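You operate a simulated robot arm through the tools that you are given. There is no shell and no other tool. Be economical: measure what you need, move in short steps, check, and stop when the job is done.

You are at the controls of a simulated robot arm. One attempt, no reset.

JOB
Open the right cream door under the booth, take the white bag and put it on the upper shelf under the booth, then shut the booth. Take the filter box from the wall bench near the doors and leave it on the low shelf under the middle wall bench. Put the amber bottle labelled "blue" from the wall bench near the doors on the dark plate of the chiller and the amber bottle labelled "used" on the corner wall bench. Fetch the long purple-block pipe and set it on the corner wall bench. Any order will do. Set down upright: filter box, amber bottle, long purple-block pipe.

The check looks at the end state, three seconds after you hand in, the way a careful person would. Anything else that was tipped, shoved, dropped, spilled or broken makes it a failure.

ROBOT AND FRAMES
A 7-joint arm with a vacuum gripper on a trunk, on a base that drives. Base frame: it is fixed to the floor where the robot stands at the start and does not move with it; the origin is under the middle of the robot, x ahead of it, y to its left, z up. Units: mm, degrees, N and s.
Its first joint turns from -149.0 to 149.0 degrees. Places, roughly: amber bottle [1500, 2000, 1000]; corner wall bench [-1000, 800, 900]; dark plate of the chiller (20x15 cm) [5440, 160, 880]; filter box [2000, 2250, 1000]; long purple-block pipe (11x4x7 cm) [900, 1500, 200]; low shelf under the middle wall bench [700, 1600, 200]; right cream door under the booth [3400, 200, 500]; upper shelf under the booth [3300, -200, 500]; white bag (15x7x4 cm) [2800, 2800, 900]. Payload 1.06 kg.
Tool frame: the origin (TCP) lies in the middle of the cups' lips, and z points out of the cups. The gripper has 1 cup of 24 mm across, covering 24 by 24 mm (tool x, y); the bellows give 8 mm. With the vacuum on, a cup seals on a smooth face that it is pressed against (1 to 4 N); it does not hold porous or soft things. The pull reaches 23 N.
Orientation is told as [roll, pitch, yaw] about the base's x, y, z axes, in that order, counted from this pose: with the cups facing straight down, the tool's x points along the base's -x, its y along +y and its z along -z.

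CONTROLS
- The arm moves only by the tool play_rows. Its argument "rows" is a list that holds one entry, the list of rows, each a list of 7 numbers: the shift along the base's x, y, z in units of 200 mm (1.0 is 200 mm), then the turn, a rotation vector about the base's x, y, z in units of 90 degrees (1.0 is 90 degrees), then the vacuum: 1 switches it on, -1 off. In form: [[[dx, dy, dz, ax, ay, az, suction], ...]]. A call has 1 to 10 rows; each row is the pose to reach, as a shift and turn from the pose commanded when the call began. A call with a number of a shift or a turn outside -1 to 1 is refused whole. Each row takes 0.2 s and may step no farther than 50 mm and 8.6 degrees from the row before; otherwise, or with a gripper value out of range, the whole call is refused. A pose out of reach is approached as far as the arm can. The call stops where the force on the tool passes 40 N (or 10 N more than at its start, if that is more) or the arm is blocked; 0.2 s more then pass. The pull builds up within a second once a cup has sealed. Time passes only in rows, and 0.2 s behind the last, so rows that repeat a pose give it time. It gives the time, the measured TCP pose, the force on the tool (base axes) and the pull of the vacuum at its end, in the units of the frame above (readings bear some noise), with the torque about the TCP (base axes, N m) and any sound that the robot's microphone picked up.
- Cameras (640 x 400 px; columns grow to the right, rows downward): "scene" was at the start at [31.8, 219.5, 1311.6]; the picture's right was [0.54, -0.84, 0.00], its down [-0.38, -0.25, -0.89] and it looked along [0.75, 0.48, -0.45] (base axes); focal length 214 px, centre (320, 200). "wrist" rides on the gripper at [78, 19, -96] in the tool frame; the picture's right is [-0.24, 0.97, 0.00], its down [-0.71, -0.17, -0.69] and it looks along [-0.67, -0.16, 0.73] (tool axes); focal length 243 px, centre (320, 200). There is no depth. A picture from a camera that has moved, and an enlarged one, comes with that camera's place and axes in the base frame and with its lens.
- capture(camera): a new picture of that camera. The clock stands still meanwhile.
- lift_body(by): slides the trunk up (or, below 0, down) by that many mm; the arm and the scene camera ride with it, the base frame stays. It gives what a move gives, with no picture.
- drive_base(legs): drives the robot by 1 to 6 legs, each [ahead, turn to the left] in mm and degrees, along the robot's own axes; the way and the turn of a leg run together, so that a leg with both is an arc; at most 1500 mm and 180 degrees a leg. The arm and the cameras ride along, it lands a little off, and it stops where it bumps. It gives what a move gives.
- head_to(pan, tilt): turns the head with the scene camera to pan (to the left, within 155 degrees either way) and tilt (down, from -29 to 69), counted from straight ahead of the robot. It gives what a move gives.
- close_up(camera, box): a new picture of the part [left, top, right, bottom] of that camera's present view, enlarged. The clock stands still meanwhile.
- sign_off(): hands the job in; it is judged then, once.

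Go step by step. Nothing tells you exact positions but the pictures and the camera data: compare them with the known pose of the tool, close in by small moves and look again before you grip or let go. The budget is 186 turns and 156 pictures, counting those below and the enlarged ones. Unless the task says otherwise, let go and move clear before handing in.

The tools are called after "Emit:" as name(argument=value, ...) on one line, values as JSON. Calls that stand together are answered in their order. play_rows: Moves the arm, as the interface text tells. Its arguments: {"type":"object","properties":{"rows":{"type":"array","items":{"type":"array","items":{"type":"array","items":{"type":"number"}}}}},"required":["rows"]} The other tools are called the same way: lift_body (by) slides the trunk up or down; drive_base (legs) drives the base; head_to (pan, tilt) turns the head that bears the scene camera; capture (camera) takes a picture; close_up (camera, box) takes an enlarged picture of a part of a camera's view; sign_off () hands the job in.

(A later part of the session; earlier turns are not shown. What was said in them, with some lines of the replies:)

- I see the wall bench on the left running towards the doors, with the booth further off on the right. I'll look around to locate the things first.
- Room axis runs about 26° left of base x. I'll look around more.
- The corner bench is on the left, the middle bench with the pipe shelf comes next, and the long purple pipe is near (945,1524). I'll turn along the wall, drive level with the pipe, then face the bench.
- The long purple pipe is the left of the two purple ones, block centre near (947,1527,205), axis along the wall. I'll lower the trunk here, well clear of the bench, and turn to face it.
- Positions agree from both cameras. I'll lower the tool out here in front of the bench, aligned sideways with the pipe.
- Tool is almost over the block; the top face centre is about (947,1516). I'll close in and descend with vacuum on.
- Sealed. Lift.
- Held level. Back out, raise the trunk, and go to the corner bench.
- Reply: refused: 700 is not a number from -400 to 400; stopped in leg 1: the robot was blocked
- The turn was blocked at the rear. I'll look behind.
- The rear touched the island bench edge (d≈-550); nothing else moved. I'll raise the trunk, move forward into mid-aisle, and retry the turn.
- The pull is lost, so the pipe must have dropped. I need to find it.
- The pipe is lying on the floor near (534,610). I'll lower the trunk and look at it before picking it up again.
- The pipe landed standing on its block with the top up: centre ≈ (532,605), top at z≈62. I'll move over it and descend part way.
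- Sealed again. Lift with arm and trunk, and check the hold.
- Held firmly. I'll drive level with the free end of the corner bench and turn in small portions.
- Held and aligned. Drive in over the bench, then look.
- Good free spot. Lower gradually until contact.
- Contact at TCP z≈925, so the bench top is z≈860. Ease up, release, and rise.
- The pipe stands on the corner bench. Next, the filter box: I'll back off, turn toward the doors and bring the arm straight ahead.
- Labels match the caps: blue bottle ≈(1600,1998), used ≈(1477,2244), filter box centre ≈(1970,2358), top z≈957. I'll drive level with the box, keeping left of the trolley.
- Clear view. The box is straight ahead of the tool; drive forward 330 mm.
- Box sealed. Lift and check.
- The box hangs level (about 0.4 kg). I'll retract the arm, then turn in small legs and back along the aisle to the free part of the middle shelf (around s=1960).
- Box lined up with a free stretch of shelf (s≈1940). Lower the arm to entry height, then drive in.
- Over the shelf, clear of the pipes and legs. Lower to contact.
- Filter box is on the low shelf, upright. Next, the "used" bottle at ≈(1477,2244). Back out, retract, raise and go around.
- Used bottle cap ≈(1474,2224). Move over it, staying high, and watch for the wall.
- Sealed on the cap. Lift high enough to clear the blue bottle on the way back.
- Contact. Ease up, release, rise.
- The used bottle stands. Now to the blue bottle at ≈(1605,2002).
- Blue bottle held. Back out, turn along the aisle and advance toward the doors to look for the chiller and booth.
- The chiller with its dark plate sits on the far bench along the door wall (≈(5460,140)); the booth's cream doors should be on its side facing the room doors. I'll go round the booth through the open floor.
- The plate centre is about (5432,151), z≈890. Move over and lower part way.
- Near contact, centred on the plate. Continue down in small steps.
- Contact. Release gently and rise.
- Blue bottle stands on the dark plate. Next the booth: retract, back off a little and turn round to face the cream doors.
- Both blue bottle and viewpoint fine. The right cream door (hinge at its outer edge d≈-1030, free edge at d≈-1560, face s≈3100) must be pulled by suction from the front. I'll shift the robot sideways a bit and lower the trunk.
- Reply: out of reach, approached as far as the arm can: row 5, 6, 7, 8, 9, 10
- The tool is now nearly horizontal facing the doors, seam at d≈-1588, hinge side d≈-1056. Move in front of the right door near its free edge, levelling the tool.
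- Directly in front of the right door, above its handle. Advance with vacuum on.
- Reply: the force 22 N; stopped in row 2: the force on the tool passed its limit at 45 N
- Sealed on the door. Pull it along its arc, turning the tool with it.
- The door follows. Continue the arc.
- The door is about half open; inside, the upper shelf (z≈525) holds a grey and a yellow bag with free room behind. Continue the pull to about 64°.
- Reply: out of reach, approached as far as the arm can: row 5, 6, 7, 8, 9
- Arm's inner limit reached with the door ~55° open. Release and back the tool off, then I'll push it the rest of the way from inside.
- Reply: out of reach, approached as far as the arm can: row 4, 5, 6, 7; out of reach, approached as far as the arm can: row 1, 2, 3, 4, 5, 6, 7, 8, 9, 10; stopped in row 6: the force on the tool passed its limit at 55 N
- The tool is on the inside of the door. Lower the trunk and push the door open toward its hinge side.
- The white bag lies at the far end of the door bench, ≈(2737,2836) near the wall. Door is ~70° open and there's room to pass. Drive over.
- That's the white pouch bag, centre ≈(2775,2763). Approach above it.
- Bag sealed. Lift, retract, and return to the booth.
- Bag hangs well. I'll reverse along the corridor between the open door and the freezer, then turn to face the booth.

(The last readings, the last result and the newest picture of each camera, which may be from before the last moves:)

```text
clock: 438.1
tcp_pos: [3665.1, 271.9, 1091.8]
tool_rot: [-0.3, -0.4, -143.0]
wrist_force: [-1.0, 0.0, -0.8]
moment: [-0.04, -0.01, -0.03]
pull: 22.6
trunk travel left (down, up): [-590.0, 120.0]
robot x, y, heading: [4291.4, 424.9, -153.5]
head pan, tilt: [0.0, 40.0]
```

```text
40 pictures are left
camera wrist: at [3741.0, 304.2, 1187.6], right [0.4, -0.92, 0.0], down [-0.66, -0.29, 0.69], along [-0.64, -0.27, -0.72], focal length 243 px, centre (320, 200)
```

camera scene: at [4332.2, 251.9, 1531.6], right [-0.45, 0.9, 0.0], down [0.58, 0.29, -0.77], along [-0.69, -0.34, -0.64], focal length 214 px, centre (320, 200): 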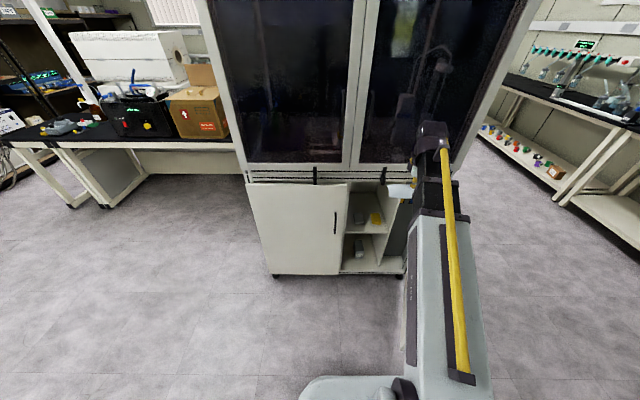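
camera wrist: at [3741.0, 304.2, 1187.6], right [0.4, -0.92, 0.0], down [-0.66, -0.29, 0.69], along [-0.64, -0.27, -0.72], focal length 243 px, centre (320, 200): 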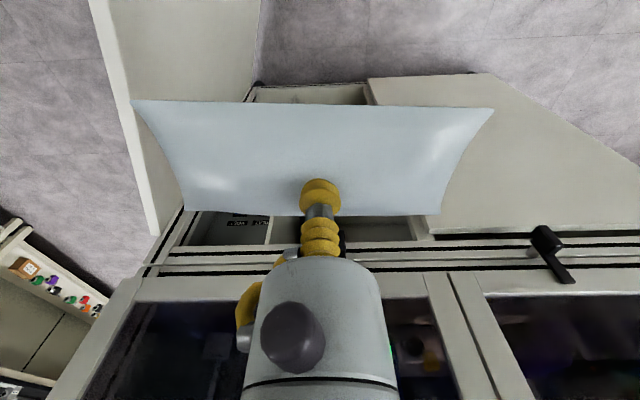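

The robot faces the open compartment; the arm's link slopes up to the wrist so entering is feasible. Lower to entry height, square the bag and centre it on the opening.

Emit:
lift_body(by=-400)

Emit:
lift_body(by=-70)

Emit:
play_rows(rows=[[[0.01, -0.03, 0, 0, 0, -0.05, 1], [0.03, -0.06, 0, 0, 0, -0.1, 1], [0.055, -0.11, 0, 0, 0, -0.11, 1], [0.055, -0.11, 0, 0, 0, -0.11, 1]]])

Emit:
capture(camera="wrist")

Emit:
capture(camera="scene")

```text
clock: 441.9
tcp_pos: [3664.7, 273.0, 691.0]
tool_rot: [-0.4, -0.6, -143.0]
wrist_force: [-0.5, -0.5, -0.5]
moment: [-0.02, -0.02, -0.01]
pull: 23.1
trunk travel left (down, up): [-190.0, 520.0]
robot x, y, heading: [4295.1, 424.8, -153.8]
head pan, tilt: [0.0, 40.0]
```

```text
clock: 443.0
tcp_pos: [3665.5, 272.9, 621.8]
tool_rot: [-0.3, -0.5, -143.0]
wrist_force: [0.5, 0.2, 0.1]
moment: [-0.01, 0.03, 0.0]
pull: 22.2
trunk travel left (down, up): [-120.0, 590.0]
robot x, y, heading: [4297.0, 421.9, -153.8]
head pan, tilt: [0.0, 40.0]
```

```text
clock: 444.0
tcp_pos: [3676.8, 249.7, 622.1]
tool_rot: [-0.2, -0.5, -152.9]
wrist_force: [0.4, 0.0, 0.2]
moment: [-0.01, -0.02, 0.0]
pull: 22.7
trunk travel left (down, up): [-120.0, 590.0]
robot x, y, heading: [4289.1, 425.6, -153.7]
head pan, tilt: [0.0, 40.0]
```

```text
39 pictures are left
camera wrist: at [3756.6, 268.2, 717.9], right [0.23, -0.97, 0.0], down [-0.7, -0.17, 0.69], along [-0.67, -0.16, -0.72], focal length 243 px, centre (320, 200)
```

wrist: 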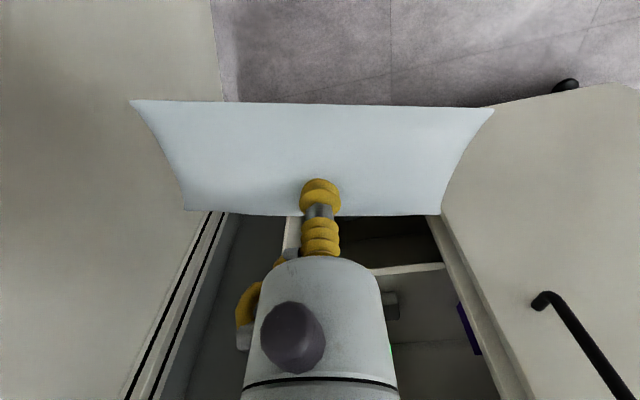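

```text
38 pictures are left
camera scene: at [4332.2, 251.9, 1061.6], right [-0.45, 0.9, 0.0], down [0.58, 0.29, -0.77], along [-0.69, -0.34, -0.64], focal length 214 px, centre (320, 200)
```

scene: 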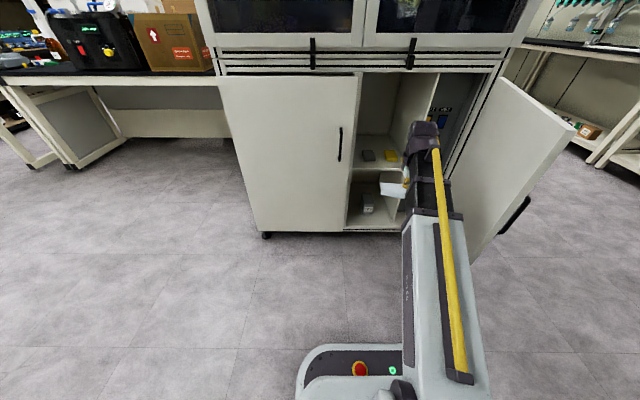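

Centre a little more and raise 15 mm, then drive in slowly.

Emit:
play_rows(rows=[[[0.015, -0.03, 0.04, 0, 0, 0, 1], [0.025, -0.05, 0.08, 0, 0, 0, 1], [0.025, -0.05, 0.08, 0, 0, 0, 1]]])

Emit:
drive_base(legs=[[230, 0]])

Emit:
capture(camera="wrist")

Emit:
close_up(camera="scene", box=[300, 40, 540, 260])

```text
clock: 444.8
tcp_pos: [3681.5, 239.6, 638.3]
tool_rot: [-0.3, -0.4, -152.8]
wrist_force: [-1.7, 0.2, 0.0]
moment: [-0.02, -0.01, 0.04]
pull: 23.0
trunk travel left (down, up): [-120.0, 590.0]
robot x, y, heading: [4293.1, 421.6, -153.7]
head pan, tilt: [0.0, 40.0]
```

```text
clock: 446.6
tcp_pos: [3475.9, 138.1, 638.1]
tool_rot: [-0.3, -0.5, -152.8]
wrist_force: [-0.1, 0.1, 0.3]
moment: [0.01, -0.01, -0.04]
pull: 22.4
trunk travel left (down, up): [-120.0, 590.0]
robot x, y, heading: [4086.5, 321.7, -153.4]
head pan, tilt: [0.0, 40.0]
```

```text
37 pictures are left
camera wrist: at [3555.7, 156.3, 734.6], right [0.23, -0.97, 0.0], down [-0.7, -0.17, 0.69], along [-0.67, -0.16, -0.72], focal length 243 px, centre (320, 200)
```

wrist: 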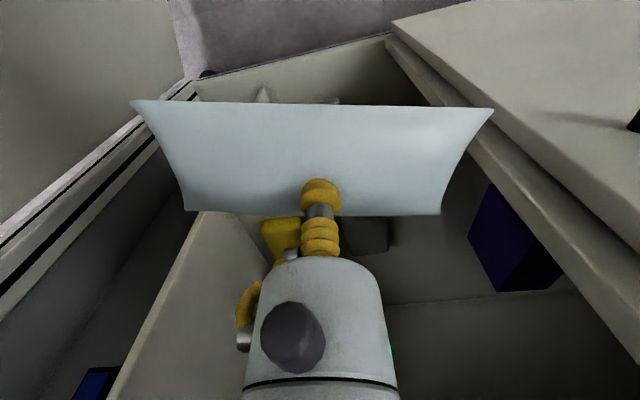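

```text
1.82 times, centred on (420, 150) of scene
camera zoom: at [4126.5, 149.7, 1061.6], right [-0.45, 0.9, 0.0], down [0.58, 0.29, -0.77], along [-0.69, -0.34, -0.64], focal length 390 px, centre (138, 291)
```

zoom: 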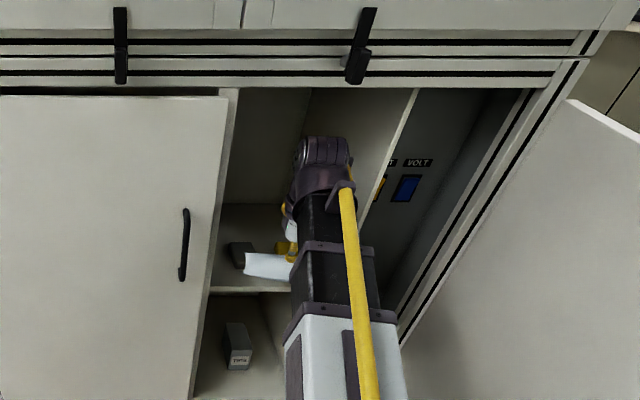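

Entering cleanly: yellow and grey bags pass below, free space behind (s≈2710–2955). Continue in.

Emit:
drive_base(legs=[[190, 0]])

Emit:
capture(camera="wrist")

Emit:
close_up(camera="scene", box=[280, 0, 520, 220])

```text
clock: 448.1
tcp_pos: [3300.6, 51.9, 638.5]
tool_rot: [-0.3, -0.5, -152.9]
wrist_force: [-0.2, 0.6, -0.2]
moment: [0.01, 0.0, 0.02]
pull: 22.7
trunk travel left (down, up): [-120.0, 590.0]
robot x, y, heading: [3913.4, 232.6, -153.6]
head pan, tilt: [0.0, 40.0]
```

```text
35 pictures are left
camera wrist: at [3381.1, 70.6, 734.6], right [0.23, -0.97, 0.0], down [-0.7, -0.17, 0.69], along [-0.67, -0.16, -0.72], focal length 243 px, centre (320, 200)
```

wrist: 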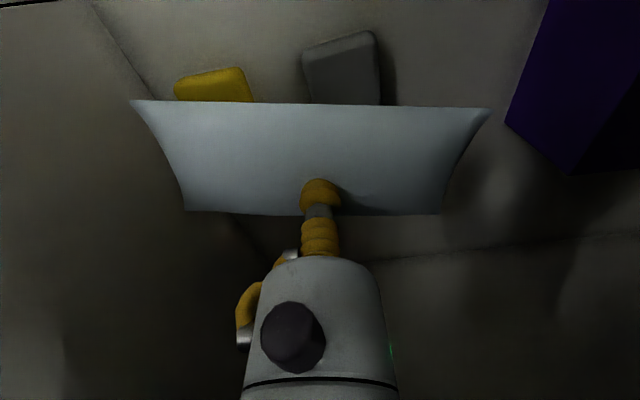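

```text
1.82 times, centred on (400, 110) of scene
camera zoom: at [3951.8, 63.1, 1061.6], right [-0.44, 0.9, 0.0], down [0.58, 0.29, -0.77], along [-0.69, -0.34, -0.64], focal length 390 px, centre (174, 364)
```

zoom: 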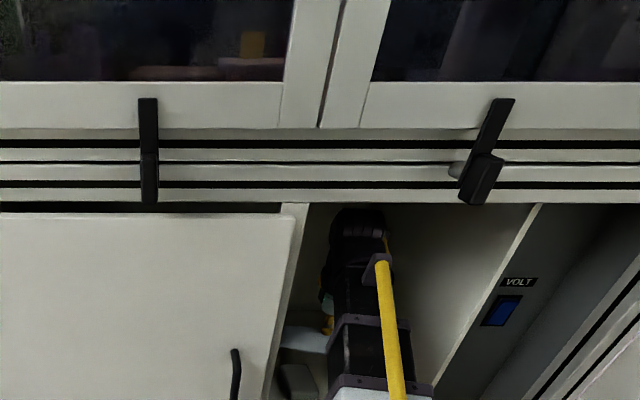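

Emit:
play_rows(rows=[[[-0.12, -0.06, 0, 0, 0, 0, 1], [-0.24, -0.12, 0, 0, 0, 0, 1], [-0.36, -0.18, 0, 0, 0, 0, 1], [-0.48, -0.245, 0, 0, 0, 0, 1], [-0.6, -0.305, 0, 0, 0, 0, 1], [-0.65, -0.33, 0, 0, 0, 0, 1], [-0.65, -0.33, 0, 0, 0, 0, 1]]])

Emit:
capture(camera="wrist")

```text
clock: 449.7
tcp_pos: [3171.6, -14.0, 639.7]
tool_rot: [-0.2, -0.5, -152.9]
wrist_force: [-0.5, 0.1, 0.4]
moment: [-0.01, 0.02, 0.03]
pull: 23.3
trunk travel left (down, up): [-120.0, 590.0]
robot x, y, heading: [3911.1, 233.8, -153.8]
head pan, tilt: [0.0, 40.0]
```

```text
33 pictures are left
camera wrist: at [3251.0, 4.3, 734.7], right [0.23, -0.97, 0.0], down [-0.7, -0.17, 0.69], along [-0.67, -0.16, -0.72], focal length 243 px, centre (320, 200)
```

wrist: 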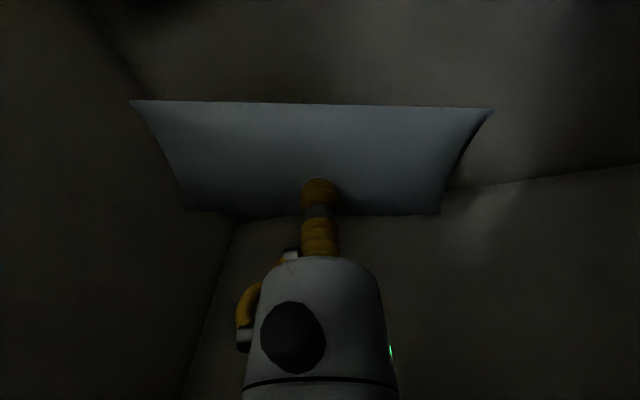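

In place above the free area behind the bags. Lower carefully.

Emit:
play_rows(rows=[[[0, 0, -0.1, 0, 0, 0, 1], [0, 0, -0.2, 0, 0, 0, 1], [0, 0, -0.27, 0, 0, 0, 1], [0, 0, -0.3, 0, 0, 0, 1], [0, 0, -0.3, 0, 0, 0, 1]]])

Emit:
play_rows(rows=[[[0, 0, -0.02, 0, 0, 0, 1], [0, 0, -0.04, 0, 0, 0, 1], [0, 0, -0.05, 0, 0, 0, 1], [0, 0, -0.05, 0, 0, 0, 1]]])

Emit:
play_rows(rows=[[[0, 0, -0.02, 0, 0, 0, 1], [0, 0, -0.035, 0, 0, 0, 1], [0, 0, -0.035, 0, 0, 0, 1]]])

```text
clock: 450.9
tcp_pos: [3171.2, -14.3, 579.2]
tool_rot: [-0.4, -0.5, -152.9]
wrist_force: [0.4, 0.1, 0.5]
moment: [0.0, 0.0, 0.02]
pull: 23.0
trunk travel left (down, up): [-120.0, 590.0]
robot x, y, heading: [3911.3, 230.0, -153.7]
head pan, tilt: [0.0, 40.0]
```

```text
clock: 451.9
tcp_pos: [3170.7, -13.9, 569.2]
tool_rot: [-0.3, -0.4, -152.9]
wrist_force: [-0.2, 0.1, 0.6]
moment: [0.0, 0.0, 0.0]
pull: 22.8
trunk travel left (down, up): [-120.0, 590.0]
robot x, y, heading: [3911.1, 232.2, -153.7]
head pan, tilt: [0.0, 40.0]
```

```text
clock: 452.7
tcp_pos: [3170.2, -12.7, 562.7]
tool_rot: [-0.4, -0.4, -153.0]
wrist_force: [-0.4, -0.6, 0.7]
moment: [-0.01, 0.01, 0.02]
pull: 23.0
trunk travel left (down, up): [-120.0, 590.0]
robot x, y, heading: [3914.8, 237.0, -153.8]
head pan, tilt: [0.0, 40.0]
```

Emit:
play_rows(rows=[[[0, 0, -0.02, 0, 0, 0, 1], [0, 0, -0.035, 0, 0, 0, 1], [0, 0, -0.035, 0, 0, 0, 1]]])

Emit:
play_rows(rows=[[[0, 0, -0.02, 0, 0, 0, 1], [0, 0, -0.035, 0, 0, 0, 1], [0, 0, -0.035, 0, 0, 0, 1]]])

Emit:
capture(camera="wrist")

```text
clock: 453.5
tcp_pos: [3170.5, -13.5, 555.9]
tool_rot: [-0.3, -0.5, -152.9]
wrist_force: [0.5, 0.1, 0.5]
moment: [0.03, 0.01, -0.02]
pull: 22.6
trunk travel left (down, up): [-120.0, 590.0]
robot x, y, heading: [3914.0, 229.8, -153.7]
head pan, tilt: [0.0, 40.0]
```

```text
clock: 454.3
tcp_pos: [3171.4, -14.2, 548.1]
tool_rot: [-0.2, -0.6, -152.9]
wrist_force: [0.3, 0.4, -0.3]
moment: [0.02, 0.02, -0.03]
pull: 22.8
trunk travel left (down, up): [-120.0, 590.0]
robot x, y, heading: [3912.6, 232.3, -153.6]
head pan, tilt: [0.0, 40.0]
```

```text
32 pictures are left
camera wrist: at [3251.6, 4.8, 643.8], right [0.23, -0.97, 0.0], down [-0.7, -0.17, 0.69], along [-0.67, -0.16, -0.72], focal length 243 px, centre (320, 200)
```

wrist: 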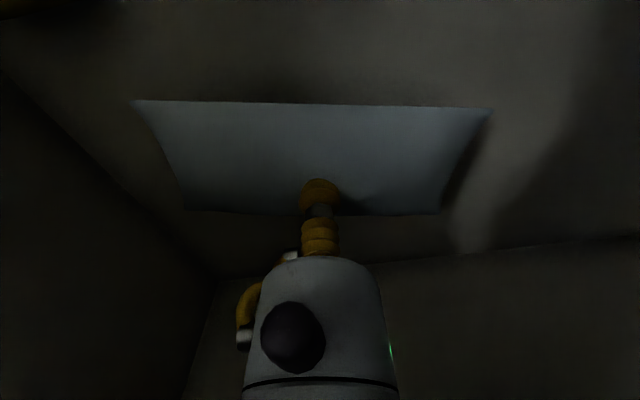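

Emit:
play_rows(rows=[[[0, 0, -0.02, 0, 0, 0, 1], [0, 0, -0.035, 0, 0, 0, 1], [0, 0, -0.035, 0, 0, 0, 1]]])

Emit:
play_rows(rows=[[[0, 0, -0.02, 0, 0, 0, 1], [0, 0, -0.03, 0, 0, 0, 1], [0, 0, -0.03, 0, 0, 0, 1]]])

Emit:
close_up(camera="scene", box=[300, 60, 480, 240])

```text
clock: 455.1
tcp_pos: [3169.8, -13.7, 540.8]
tool_rot: [-0.3, -0.5, -152.9]
wrist_force: [0.2, -0.3, -1.1]
moment: [-0.04, 0.0, -0.04]
pull: 22.9
trunk travel left (down, up): [-120.0, 590.0]
robot x, y, heading: [3913.4, 234.6, -153.5]
head pan, tilt: [0.0, 40.0]
```

```text
clock: 455.9
tcp_pos: [3169.8, -13.6, 534.2]
tool_rot: [-0.4, -0.5, -152.9]
wrist_force: [0.3, -0.2, -0.5]
moment: [0.02, 0.02, 0.05]
pull: 22.7
trunk travel left (down, up): [-120.0, 590.0]
robot x, y, heading: [3912.9, 233.9, -153.7]
head pan, tilt: [0.0, 40.0]
```

```text
2.22 times, centred on (390, 150) of scene
camera zoom: at [3951.8, 63.1, 1061.6], right [-0.44, 0.9, 0.0], down [0.58, 0.29, -0.77], along [-0.69, -0.34, -0.64], focal length 477 px, centre (164, 311)
```

zoom: 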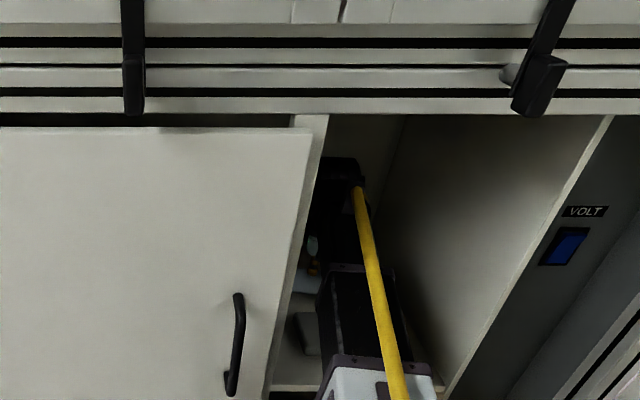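

Emit:
play_rows(rows=[[[0, 0, -0.02, 0, 0, 0, 1], [0, 0, -0.03, 0, 0, 0, 1], [0, 0, -0.03, 0, 0, 0, 1]]])

Emit:
play_rows(rows=[[[0, 0, -0.02, 0, 0, 0, 1], [0, 0, -0.03, 0, 0, 0, 1], [0, 0, -0.03, 0, 0, 0, 1]]])

Emit:
capture(camera="wrist")

```text
clock: 456.7
tcp_pos: [3172.1, -14.6, 530.5]
tool_rot: [-0.3, -0.7, -152.9]
wrist_force: [-4.9, -2.6, 17.0]
moment: [-0.01, -0.13, 0.05]
pull: 22.8
trunk travel left (down, up): [-120.0, 590.0]
robot x, y, heading: [3911.0, 231.5, -153.4]
head pan, tilt: [0.0, 40.0]
```

```text
clock: 457.5
tcp_pos: [3172.3, -13.1, 525.5]
tool_rot: [-0.3, -0.7, -152.9]
wrist_force: [-1.5, -2.1, 23.8]
moment: [0.0, -0.11, -0.01]
pull: 22.7
trunk travel left (down, up): [-120.0, 590.0]
robot x, y, heading: [3917.7, 233.9, -153.4]
head pan, tilt: [0.0, 40.0]
```

```text
30 pictures are left
camera wrist: at [3251.9, 5.2, 620.7], right [0.23, -0.97, 0.0], down [-0.7, -0.17, 0.69], along [-0.68, -0.16, -0.72], focal length 243 px, centre (320, 200)
```

wrist: 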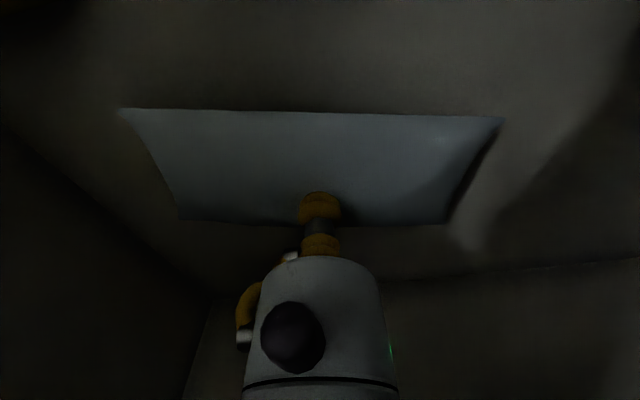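

Contact with the shelf. Ease up, release and rise.

Emit:
play_rows(rows=[[[0, 0, 0.025, 0, 0, 0, 1], [0, 0, 0.025, 0, 0, 0, -1], [0, 0, 0.025, 0, 0, 0, -1], [0, 0, 0.025, 0, 0, 0, -1], [0, 0, 0.04, 0, 0, 0, -1], [0, 0, 0.08, 0, 0, 0, -1], [0, 0, 0.2, 0, 0, 0, -1], [0, 0, 0.4, 0, 0, 0, -1], [0, 0, 0.55, 0, 0, 0, -1], [0, 0, 0.55, 0, 0, 0, -1]]])

Emit:
capture(camera="wrist")

```text
clock: 459.7
tcp_pos: [3169.9, -13.5, 630.9]
tool_rot: [-0.3, -0.5, -152.8]
wrist_force: [-0.1, -0.8, 0.2]
moment: [0.04, 0.02, 0.0]
pull: 0.0
trunk travel left (down, up): [-120.0, 590.0]
robot x, y, heading: [3911.5, 232.4, -153.5]
head pan, tilt: [0.0, 40.0]
```

```text
29 pictures are left
camera wrist: at [3250.4, 4.9, 727.6], right [0.23, -0.97, 0.0], down [-0.7, -0.17, 0.69], along [-0.67, -0.16, -0.72], focal length 243 px, centre (320, 200)
```

wrist: 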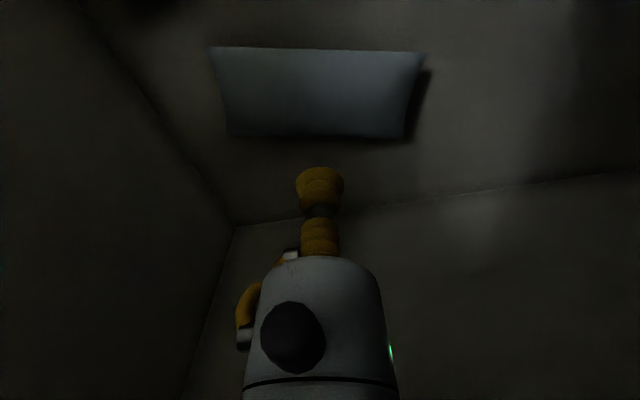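

The bag lies on the upper shelf. Retract and back out.

Emit:
play_rows(rows=[[[0.12, 0.06, 0, 0, 0, 0, -1], [0.24, 0.12, 0, 0, 0, 0, -1], [0.36, 0.18, 0, 0, 0, 0, -1], [0.48, 0.245, 0, 0, 0, 0, -1], [0.6, 0.305, 0, 0, 0, 0, -1], [0.65, 0.33, 0, 0, 0, 0, -1], [0.65, 0.33, 0, 0, 0, 0, -1]]])

Emit:
drive_base(legs=[[-420, 0]])

Emit:
lift_body(by=400)

Emit:
head_to(pan=-25, tilt=40)

Emit:
capture(camera="scene")

Emit:
close_up(camera="scene", box=[180, 140, 340, 260])

```text
clock: 461.3
tcp_pos: [3300.1, 51.8, 632.1]
tool_rot: [-0.3, -0.4, -152.9]
wrist_force: [0.3, 0.2, 0.0]
moment: [0.01, 0.03, -0.01]
pull: 0.0
trunk travel left (down, up): [-120.0, 590.0]
robot x, y, heading: [3908.0, 234.3, -153.7]
head pan, tilt: [0.0, 40.0]
```

```text
clock: 463.9
tcp_pos: [3673.4, 234.9, 633.3]
tool_rot: [-0.3, -0.4, -152.8]
wrist_force: [0.2, -1.2, 0.9]
moment: [0.02, -0.02, 0.02]
pull: 0.0
trunk travel left (down, up): [-120.0, 590.0]
robot x, y, heading: [4287.5, 422.0, -153.3]
head pan, tilt: [0.0, 40.0]
```

```text
clock: 467.7
tcp_pos: [3673.4, 235.8, 1032.2]
tool_rot: [-0.2, -0.5, -152.7]
wrist_force: [0.0, -0.2, 0.6]
moment: [-0.01, -0.02, 0.0]
pull: 0.1
trunk travel left (down, up): [-520.0, 190.0]
robot x, y, heading: [4285.1, 421.5, -153.4]
head pan, tilt: [0.0, 40.0]
```

```text
clock: 468.6
tcp_pos: [3673.5, 234.1, 1033.3]
tool_rot: [-0.2, -0.6, -152.8]
wrist_force: [0.7, 0.4, 0.6]
moment: [0.0, -0.05, 0.0]
pull: 0.0
trunk travel left (down, up): [-520.0, 190.0]
robot x, y, heading: [4285.0, 418.6, -153.4]
head pan, tilt: [-25.0, 40.0]
```

```text
28 pictures are left
camera scene: at [4316.6, 284.8, 1461.6], right [-0.03, 1.0, 0.0], down [0.64, 0.02, -0.77], along [-0.77, -0.02, -0.64], focal length 214 px, centre (320, 200)
```

scene: 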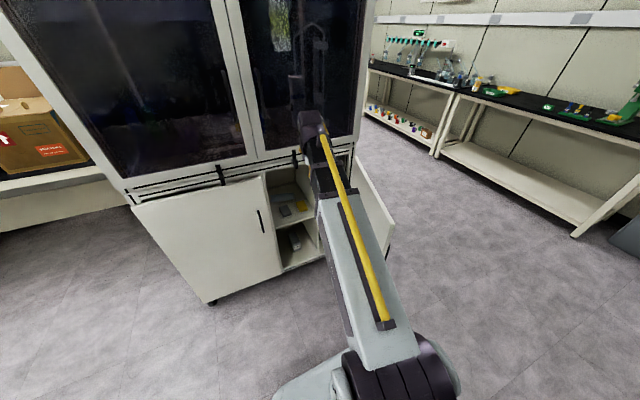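

```text
3.33 times, centred on (260, 200) of scene
camera zoom: at [4316.6, 284.8, 1461.6], right [-0.03, 1.0, 0.0], down [0.64, 0.02, -0.77], along [-0.77, -0.02, -0.64], focal length 715 px, centre (520, 200)
```

zoom: 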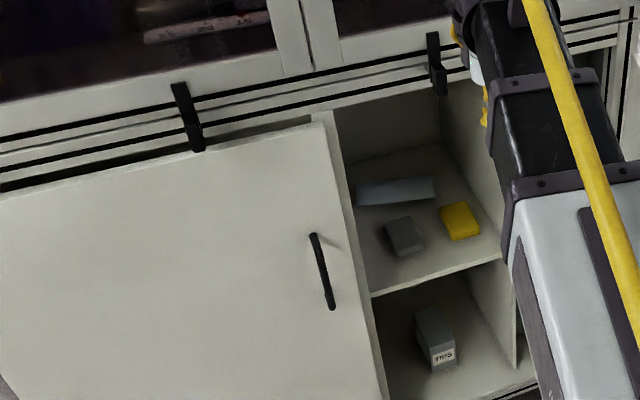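

Bag on the shelf, other bags undisturbed. Now to shut the door: I'll move the robot to the outer side of it, so the arm reaches the door's front face from outside.

Emit:
drive_base(legs=[[0, -90], [560, 0], [0, 90]])

Emit:
head_to(pan=10, tilt=45)

Emit:
capture(camera="scene")

Emit:
capture(camera="wrist")

```text
clock: 479.6
tcp_pos: [3419.0, 741.6, 1032.1]
tool_rot: [-0.3, -0.6, -152.0]
wrist_force: [-0.7, 0.2, 0.0]
moment: [-0.02, -0.01, 0.0]
pull: 0.1
trunk travel left (down, up): [-520.0, 190.0]
robot x, y, heading: [4029.4, 934.3, -152.7]
head pan, tilt: [-25.0, 40.0]
```

```text
clock: 480.6
tcp_pos: [3417.9, 740.7, 1033.0]
tool_rot: [-0.3, -0.5, -152.0]
wrist_force: [0.8, 0.1, -0.5]
moment: [-0.01, 0.02, -0.02]
pull: 0.0
trunk travel left (down, up): [-520.0, 190.0]
robot x, y, heading: [4027.7, 934.1, -152.7]
head pan, tilt: [10.0, 45.0]
```

```text
26 pictures are left
camera scene: at [4081.3, 751.9, 1454.3], right [-0.6, 0.8, 0.0], down [0.56, 0.43, -0.71], along [-0.56, -0.43, -0.71], focal length 214 px, centre (320, 200)
```

scene: 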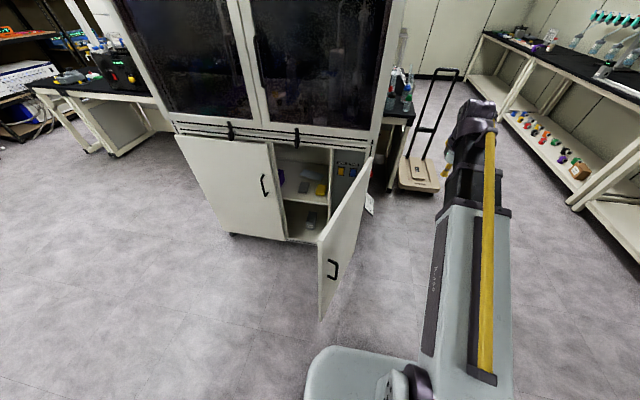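

```text
25 pictures are left
camera wrist: at [3498.2, 760.6, 1128.3], right [0.25, -0.97, 0.0], down [-0.7, -0.18, 0.69], along [-0.67, -0.17, -0.72], focal length 243 px, centre (320, 200)
```

wrist: 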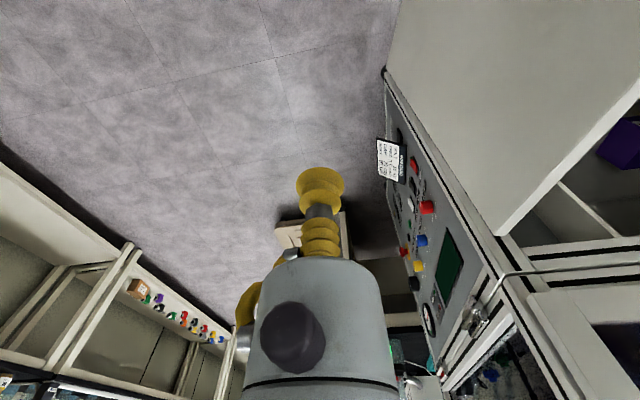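

Good view: the door's front face is on this side, free edge at s≈3612, d≈-1234. Bring the tool to its outer side near the free edge, then lower.

Emit:
play_rows(rows=[[[0.18, -0.08, 0, 0, 0, 0, -1], [0.36, -0.16, 0, 0, 0, 0, -1], [0.54, -0.24, 0, 0, 0, 0, -1], [0.72, -0.33, 0, 0, 0, 0, -1], [0.72, -0.33, 0, 0, 0, 0, -1]]])

Emit:
play_rows(rows=[[[0.18, -0.08, 0, 0, 0, 0, -1], [0.36, -0.16, 0, 0, 0, 0, -1], [0.54, -0.24, 0, 0, 0, 0, -1], [0.72, -0.3, 0, 0, 0, 0, -1], [0.72, -0.3, 0, 0, 0, 0, -1]]])

Emit:
lift_body(by=-300)

Emit:
capture(camera="scene")

Emit:
capture(camera="wrist")

```text
clock: 481.8
tcp_pos: [3562.1, 677.3, 1033.6]
tool_rot: [-0.2, -0.5, -152.1]
wrist_force: [-1.0, 0.3, -0.1]
moment: [0.01, -0.02, -0.01]
pull: 0.2
trunk travel left (down, up): [-520.0, 190.0]
robot x, y, heading: [4028.9, 931.9, -152.9]
head pan, tilt: [10.0, 45.0]
```

```text
clock: 482.4
tcp_pos: [3623.0, 643.1, 1033.0]
tool_rot: [-0.4, -1.0, -151.8]
wrist_force: [0.1, -0.5, -0.9]
moment: [0.05, 0.04, -0.07]
pull: 0.0
out of reach, approached as far as the arm can: row 2, 3
trunk travel left (down, up): [-520.0, 190.0]
robot x, y, heading: [4028.7, 932.4, -152.6]
head pan, tilt: [10.0, 45.0]
stopped in row 3: the force on the tool passed its limit at 55 N (the readings are from after the stop); the commanded pose is now the measured one
```

```text
clock: 485.4
tcp_pos: [3623.2, 643.2, 732.2]
tool_rot: [-0.4, -1.0, -151.8]
wrist_force: [0.0, -0.7, -0.3]
moment: [0.04, -0.02, -0.03]
pull: 0.0
trunk travel left (down, up): [-220.0, 490.0]
robot x, y, heading: [4029.6, 928.1, -152.8]
head pan, tilt: [10.0, 45.0]
```

```text
24 pictures are left
camera scene: at [4081.4, 751.9, 1154.4], right [-0.61, 0.8, 0.0], down [0.56, 0.43, -0.71], along [-0.56, -0.43, -0.71], focal length 214 px, centre (320, 200)
```

scene: 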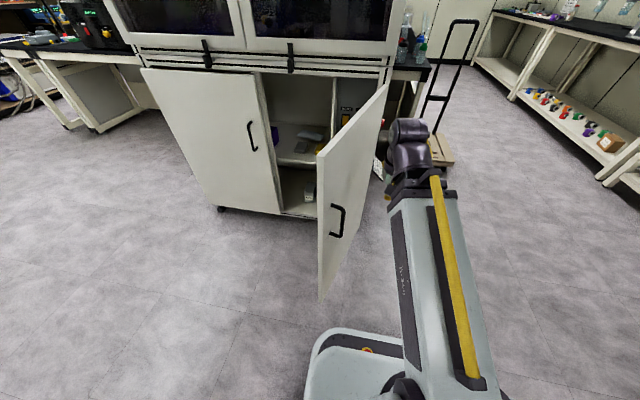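

```text
23 pictures are left
camera wrist: at [3703.5, 663.4, 828.9], right [0.25, -0.97, 0.0], down [-0.69, -0.18, 0.7], along [-0.68, -0.17, -0.71], focal length 243 px, centre (320, 200)
```

wrist: 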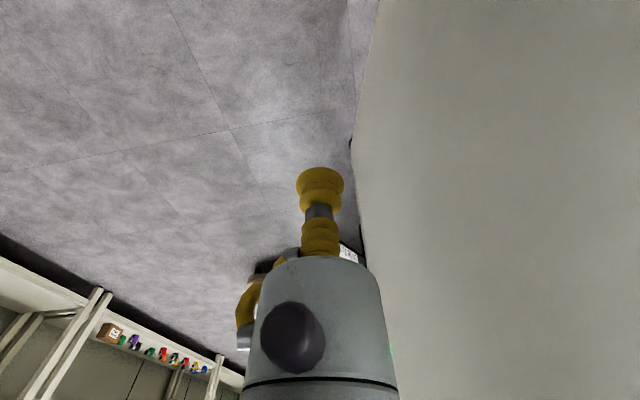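

The tool is outside the door at the right height. Push it along the closing arc in steps.

Emit:
play_rows(rows=[[[0.035, -0.08, 0, 0, 0, 0, -1], [0.07, -0.16, 0, 0, 0, 0, -1], [0.105, -0.24, 0, 0, 0, 0, -1], [0.14, -0.32, 0, 0, 0, 0, -1], [0.175, -0.4, 0, 0, 0, 0, -1], [0.21, -0.48, 0, 0, 0, 0, -1], [0.24, -0.56, 0, 0, 0, 0, -1], [0.275, -0.645, 0, 0, 0, 0, -1], [0.307, -0.72, 0, 0, 0, 0, -1], [0.339, -0.793, 0, 0, 0, 0, -1]]])

Emit:
play_rows(rows=[[[-0.01, -0.1, 0, 0, 0, 0, -1], [-0.015, -0.2, 0, 0, 0, 0, -1], [-0.012, -0.375, 0, 0, 0, 0, -1], [-0.05, -0.53, 0, 0, 0, 0, -1], [-0.095, -0.743, 0, 0, 0, 0, -1], [-0.17, -0.88, 0, 0, 0, 0, -1], [-0.17, -0.88, 0, 0, 0, 0, -1]]])

Emit:
capture(camera="scene")

```text
clock: 487.6
tcp_pos: [3691.3, 483.1, 732.2]
tool_rot: [-0.4, -1.0, -152.0]
wrist_force: [0.3, 0.1, 0.0]
moment: [-0.01, 0.01, -0.02]
pull: 0.0
trunk travel left (down, up): [-220.0, 490.0]
robot x, y, heading: [4025.1, 931.6, -152.7]
head pan, tilt: [10.0, 45.0]
```

```text
clock: 489.2
tcp_pos: [3659.4, 311.1, 734.8]
tool_rot: [-0.4, -1.0, -151.9]
wrist_force: [-0.2, 0.0, -0.6]
moment: [0.0, 0.01, -0.03]
pull: 0.1
trunk travel left (down, up): [-220.0, 490.0]
robot x, y, heading: [4029.4, 931.1, -152.6]
head pan, tilt: [10.0, 45.0]
```

```text
22 pictures are left
camera scene: at [4081.5, 751.8, 1154.3], right [-0.61, 0.8, 0.0], down [0.56, 0.43, -0.71], along [-0.56, -0.43, -0.71], focal length 214 px, centre (320, 200)
```

scene: 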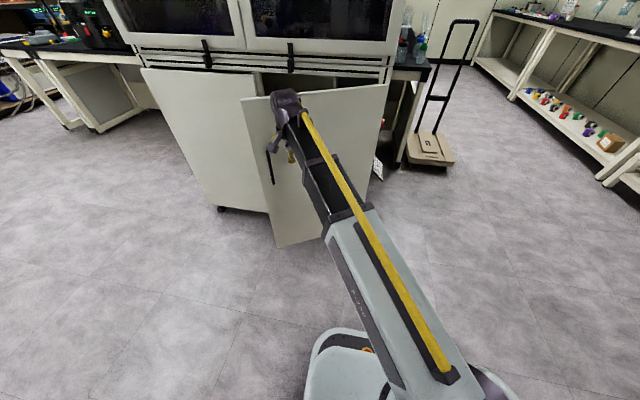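

The door is now about 27° from shut. Back off a bit, lower so the wrist stays under the booth rail and away from the handle, then push it home.

Emit:
play_rows(rows=[[[0.07, 0.12, 0, 0, 0, 0, -1], [0.14, 0.26, 0, 0, 0, 0, -1], [0.2, 0.4, 0, 0, 0, 0, -1], [0.2, 0.4, 0, 0, 0, 0, -1]]])

Emit:
lift_body(by=-200)

Emit:
play_rows(rows=[[[-0.12, -0.12, 0, 0, 0, 0, -1], [-0.26, -0.24, 0, 0, 0, 0, -1], [-0.4, -0.36, 0, 0, 0, 0, -1], [-0.5, -0.5, 0, 0, 0, 0, -1], [-0.6, -0.6, 0, 0, 0, 0, -1], [-0.7, -0.68, 0, 0, 0, 0, -1], [-0.8, -0.76, 0, 0, 0, 0, -1], [-0.8, -0.76, 0, 0, 0, 0, -1]]])

Emit:
capture(camera="scene")

```text
clock: 490.2
tcp_pos: [3696.6, 389.6, 733.1]
tool_rot: [-0.5, -1.1, -151.8]
wrist_force: [-0.1, -0.4, 0.1]
moment: [0.0, -0.01, 0.01]
pull: 0.1
trunk travel left (down, up): [-220.0, 490.0]
robot x, y, heading: [4029.4, 930.7, -152.7]
head pan, tilt: [10.0, 45.0]
```

```text
clock: 492.4
tcp_pos: [3695.3, 388.8, 533.0]
tool_rot: [-0.4, -1.0, -151.8]
wrist_force: [-0.3, 0.9, -0.5]
moment: [-0.02, -0.02, -0.02]
pull: 0.1
trunk travel left (down, up): [-20.0, 690.0]
robot x, y, heading: [4028.1, 931.9, -152.8]
head pan, tilt: [10.0, 45.0]
```

```text
clock: 494.1
tcp_pos: [3534.9, 236.0, 533.0]
tool_rot: [-0.4, -1.0, -151.8]
wrist_force: [0.5, 0.2, -0.1]
moment: [0.0, 0.0, 0.0]
pull: 0.0
trunk travel left (down, up): [-20.0, 690.0]
robot x, y, heading: [4027.2, 931.5, -152.9]
head pan, tilt: [10.0, 45.0]
```

```text
21 pictures are left
camera scene: at [4081.4, 751.8, 954.3], right [-0.61, 0.8, 0.0], down [0.56, 0.43, -0.71], along [-0.56, -0.43, -0.71], focal length 214 px, centre (320, 200)
```

scene: 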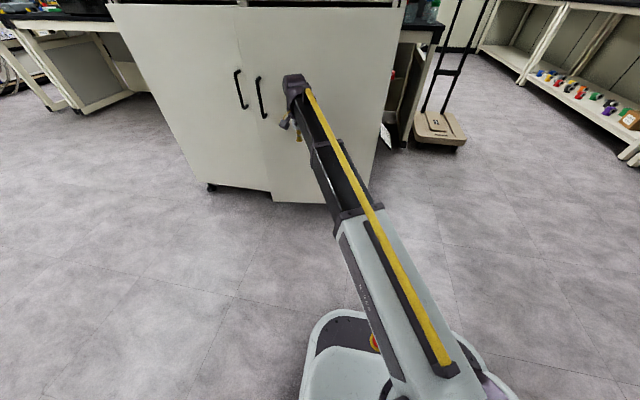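

Nearly shut. Keep pressing toward the booth in small steps until it seats.

Emit:
play_rows(rows=[[[-0.07, -0.045, 0, 0, 0, 0, -1], [-0.14, -0.085, 0, 0, 0, 0, -1], [-0.2, -0.12, 0, 0, 0, 0, -1], [-0.25, -0.145, 0, 0, 0, 0, -1], [-0.3, -0.17, 0, 0, 0, 0, -1], [-0.35, -0.195, 0, 0, 0, 0, -1], [-0.4, -0.22, 0, 0, 0, 0, -1], [-0.4, -0.22, 0, 0, 0, 0, -1]]])

Emit:
close_up(camera="scene", box=[180, 0, 420, 220])

```text
clock: 495.9
tcp_pos: [3456.8, 194.0, 534.9]
tool_rot: [-0.4, -1.0, -151.9]
wrist_force: [7.4, 6.2, -0.4]
moment: [-0.36, 0.36, -0.27]
pull: 0.0
trunk travel left (down, up): [-20.0, 690.0]
robot x, y, heading: [4027.0, 929.8, -152.7]
head pan, tilt: [10.0, 45.0]
```

```text
1.82 times, centred on (300, 110) of scene
camera zoom: at [4081.9, 752.1, 954.3], right [-0.61, 0.8, 0.0], down [0.56, 0.43, -0.71], along [-0.56, -0.43, -0.71], focal length 390 px, centre (356, 364)
```

zoom: 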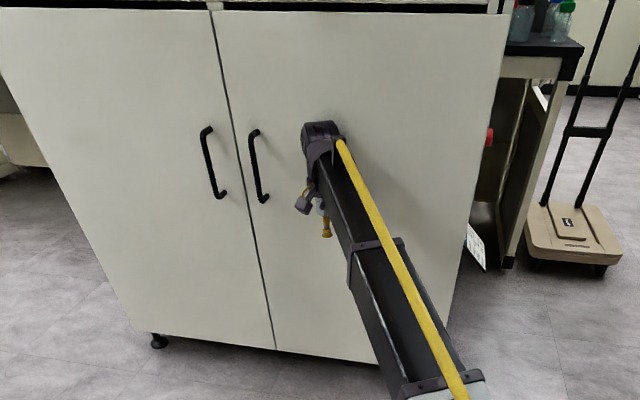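

Emit:
play_rows(rows=[[[-0.03, -0.015, 0, 0, 0, 0, -1], [-0.06, -0.03, 0, 0, 0, 0, -1], [-0.09, -0.045, 0, 0, 0, 0, -1], [-0.09, -0.045, 0, 0, 0, 0, -1]]])

Emit:
play_rows(rows=[[[0.1, 0.06, 0, 0, 0, 0, -1], [0.25, 0.14, 0, 0, 0, 0, -1], [0.45, 0.24, 0, 0, 0, 0, -1], [0.65, 0.34, 0, 0, 0, 0, -1], [0.65, 0.34, 0, 0, 0, 0, -1]]])

Emit:
lift_body(by=400)

Emit:
capture(camera="scene")

Emit:
close_up(camera="scene", box=[140, 100, 420, 290])

```text
clock: 496.4
tcp_pos: [3456.7, 193.9, 532.1]
tool_rot: [-0.5, -0.4, -151.9]
wrist_force: [4.0, 3.4, 3.4]
moment: [-0.18, 0.33, -0.1]
pull: 0.0
trunk travel left (down, up): [-20.0, 690.0]
robot x, y, heading: [4032.0, 933.9, -152.5]
head pan, tilt: [10.0, 45.0]
stopped in row 2: the force on the tool passed its limit at 48 N (the readings are from after the stop); the commanded pose is now the measured one
```

```text
clock: 497.6
tcp_pos: [3589.0, 262.8, 530.3]
tool_rot: [-0.6, -0.5, -151.8]
wrist_force: [-0.6, 0.7, 0.0]
moment: [-0.05, 0.02, -0.02]
pull: 0.0
trunk travel left (down, up): [-20.0, 690.0]
robot x, y, heading: [4026.5, 929.2, -152.7]
head pan, tilt: [10.0, 45.0]
```

```text
clock: 501.4
tcp_pos: [3588.5, 261.7, 929.6]
tool_rot: [-0.6, -0.5, -151.9]
wrist_force: [-0.1, 0.4, 0.1]
moment: [0.02, 0.04, -0.04]
pull: 0.1
trunk travel left (down, up): [-420.0, 290.0]
robot x, y, heading: [4027.7, 929.5, -152.6]
head pan, tilt: [10.0, 45.0]
```

```text
19 pictures are left
camera scene: at [4082.1, 752.0, 1354.3], right [-0.61, 0.8, 0.0], down [0.56, 0.43, -0.71], along [-0.56, -0.43, -0.71], focal length 214 px, centre (320, 200)
```

scene: 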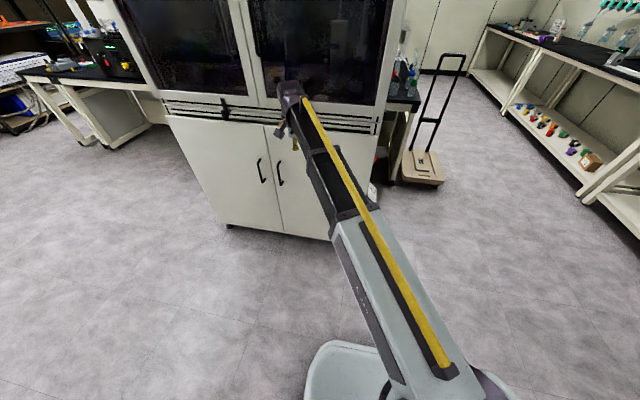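

```text
2.11 times, centred on (280, 195) of scene
camera zoom: at [4082.1, 752.0, 1354.3], right [-0.61, 0.8, 0.0], down [0.56, 0.43, -0.71], along [-0.56, -0.43, -0.71], focal length 452 px, centre (404, 210)
```

zoom: 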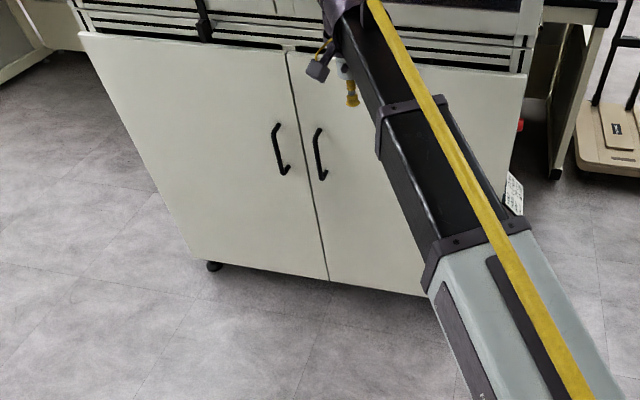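

The doors are flush shut. I'll back clear and take a last look over the benches.

Emit:
drive_base(legs=[[-150, 0]])

Emit:
lift_body(by=280)

Emit:
head_to(pan=-20, tilt=15)

Emit:
capture(camera="scene")

Emit:
close_up(camera="scene", box=[360, 130, 560, 230])

```text
clock: 502.8
tcp_pos: [3721.6, 331.6, 930.3]
tool_rot: [-0.7, -0.5, -151.8]
wrist_force: [0.6, 0.4, -0.4]
moment: [-0.02, -0.05, 0.02]
pull: 0.0
trunk travel left (down, up): [-420.0, 290.0]
robot x, y, heading: [4164.8, 1004.1, -152.7]
head pan, tilt: [10.0, 45.0]
```

```text
clock: 505.6
tcp_pos: [3722.0, 331.8, 1210.4]
tool_rot: [-0.5, -0.6, -151.8]
wrist_force: [0.7, 0.2, -0.5]
moment: [0.01, 0.04, 0.03]
pull: 0.1
trunk travel left (down, up): [-700.0, 10.0]
robot x, y, heading: [4163.7, 998.0, -152.7]
head pan, tilt: [10.0, 45.0]
```

```text
clock: 506.6
tcp_pos: [3722.2, 331.5, 1210.0]
tool_rot: [-0.6, -0.5, -151.8]
wrist_force: [0.0, 0.1, 0.1]
moment: [0.02, 0.01, 0.0]
pull: 0.1
trunk travel left (down, up): [-700.0, 10.0]
robot x, y, heading: [4161.5, 1001.5, -152.6]
head pan, tilt: [-20.0, 15.0]
```

```text
17 pictures are left
camera scene: at [4188.1, 858.6, 1681.1], right [-0.13, 0.99, 0.0], down [0.26, 0.03, -0.97], along [-0.96, -0.12, -0.26], focal length 214 px, centre (320, 200)
```

scene: 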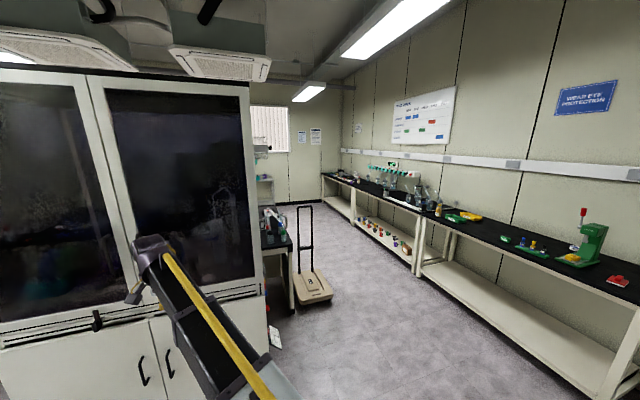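

```text
3.20 times, centred on (460, 180) of scene
camera zoom: at [4188.1, 858.6, 1681.1], right [-0.13, 0.99, 0.0], down [0.26, 0.03, -0.97], along [-0.96, -0.12, -0.26], focal length 686 px, centre (-128, 264)
```

zoom: 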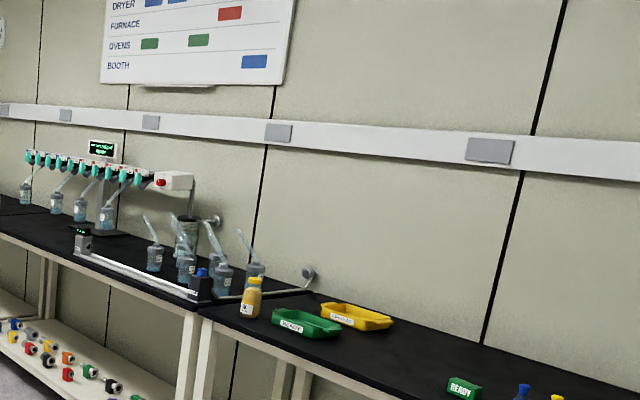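

Everything is in place: the booth is shut, the benches are undisturbed, and the tool is clear and empty. Handing in.

Emit:
sign_off()

```text
The job is handed in.
```

I finished every item and handed the job in, but I dropped the long purple-block pipe once on the way.

- **Pipe:** It lost suction while the robot was turning and fell from about 0.9 m to the floor. It came to rest standing on its block. I saw no damage in the pictures, and I set it upright on the corner wall bench.
- **White bag:** It is on the upper shelf under the booth, behind the yellow and grey bags. Both cream doors are shut.
- **Filter box:** It stands upright on the low shelf under the middle wall bench.
- **"Blue" bottle:** It stands upright on the dark plate of the chiller.
- **"Used" bottle:** It stands upright on the corner wall bench.

The robot's base also bumped the island bench once while turning. I saw nothing moved there. I did not recheck the corner bench or the chiller after setting those items down.
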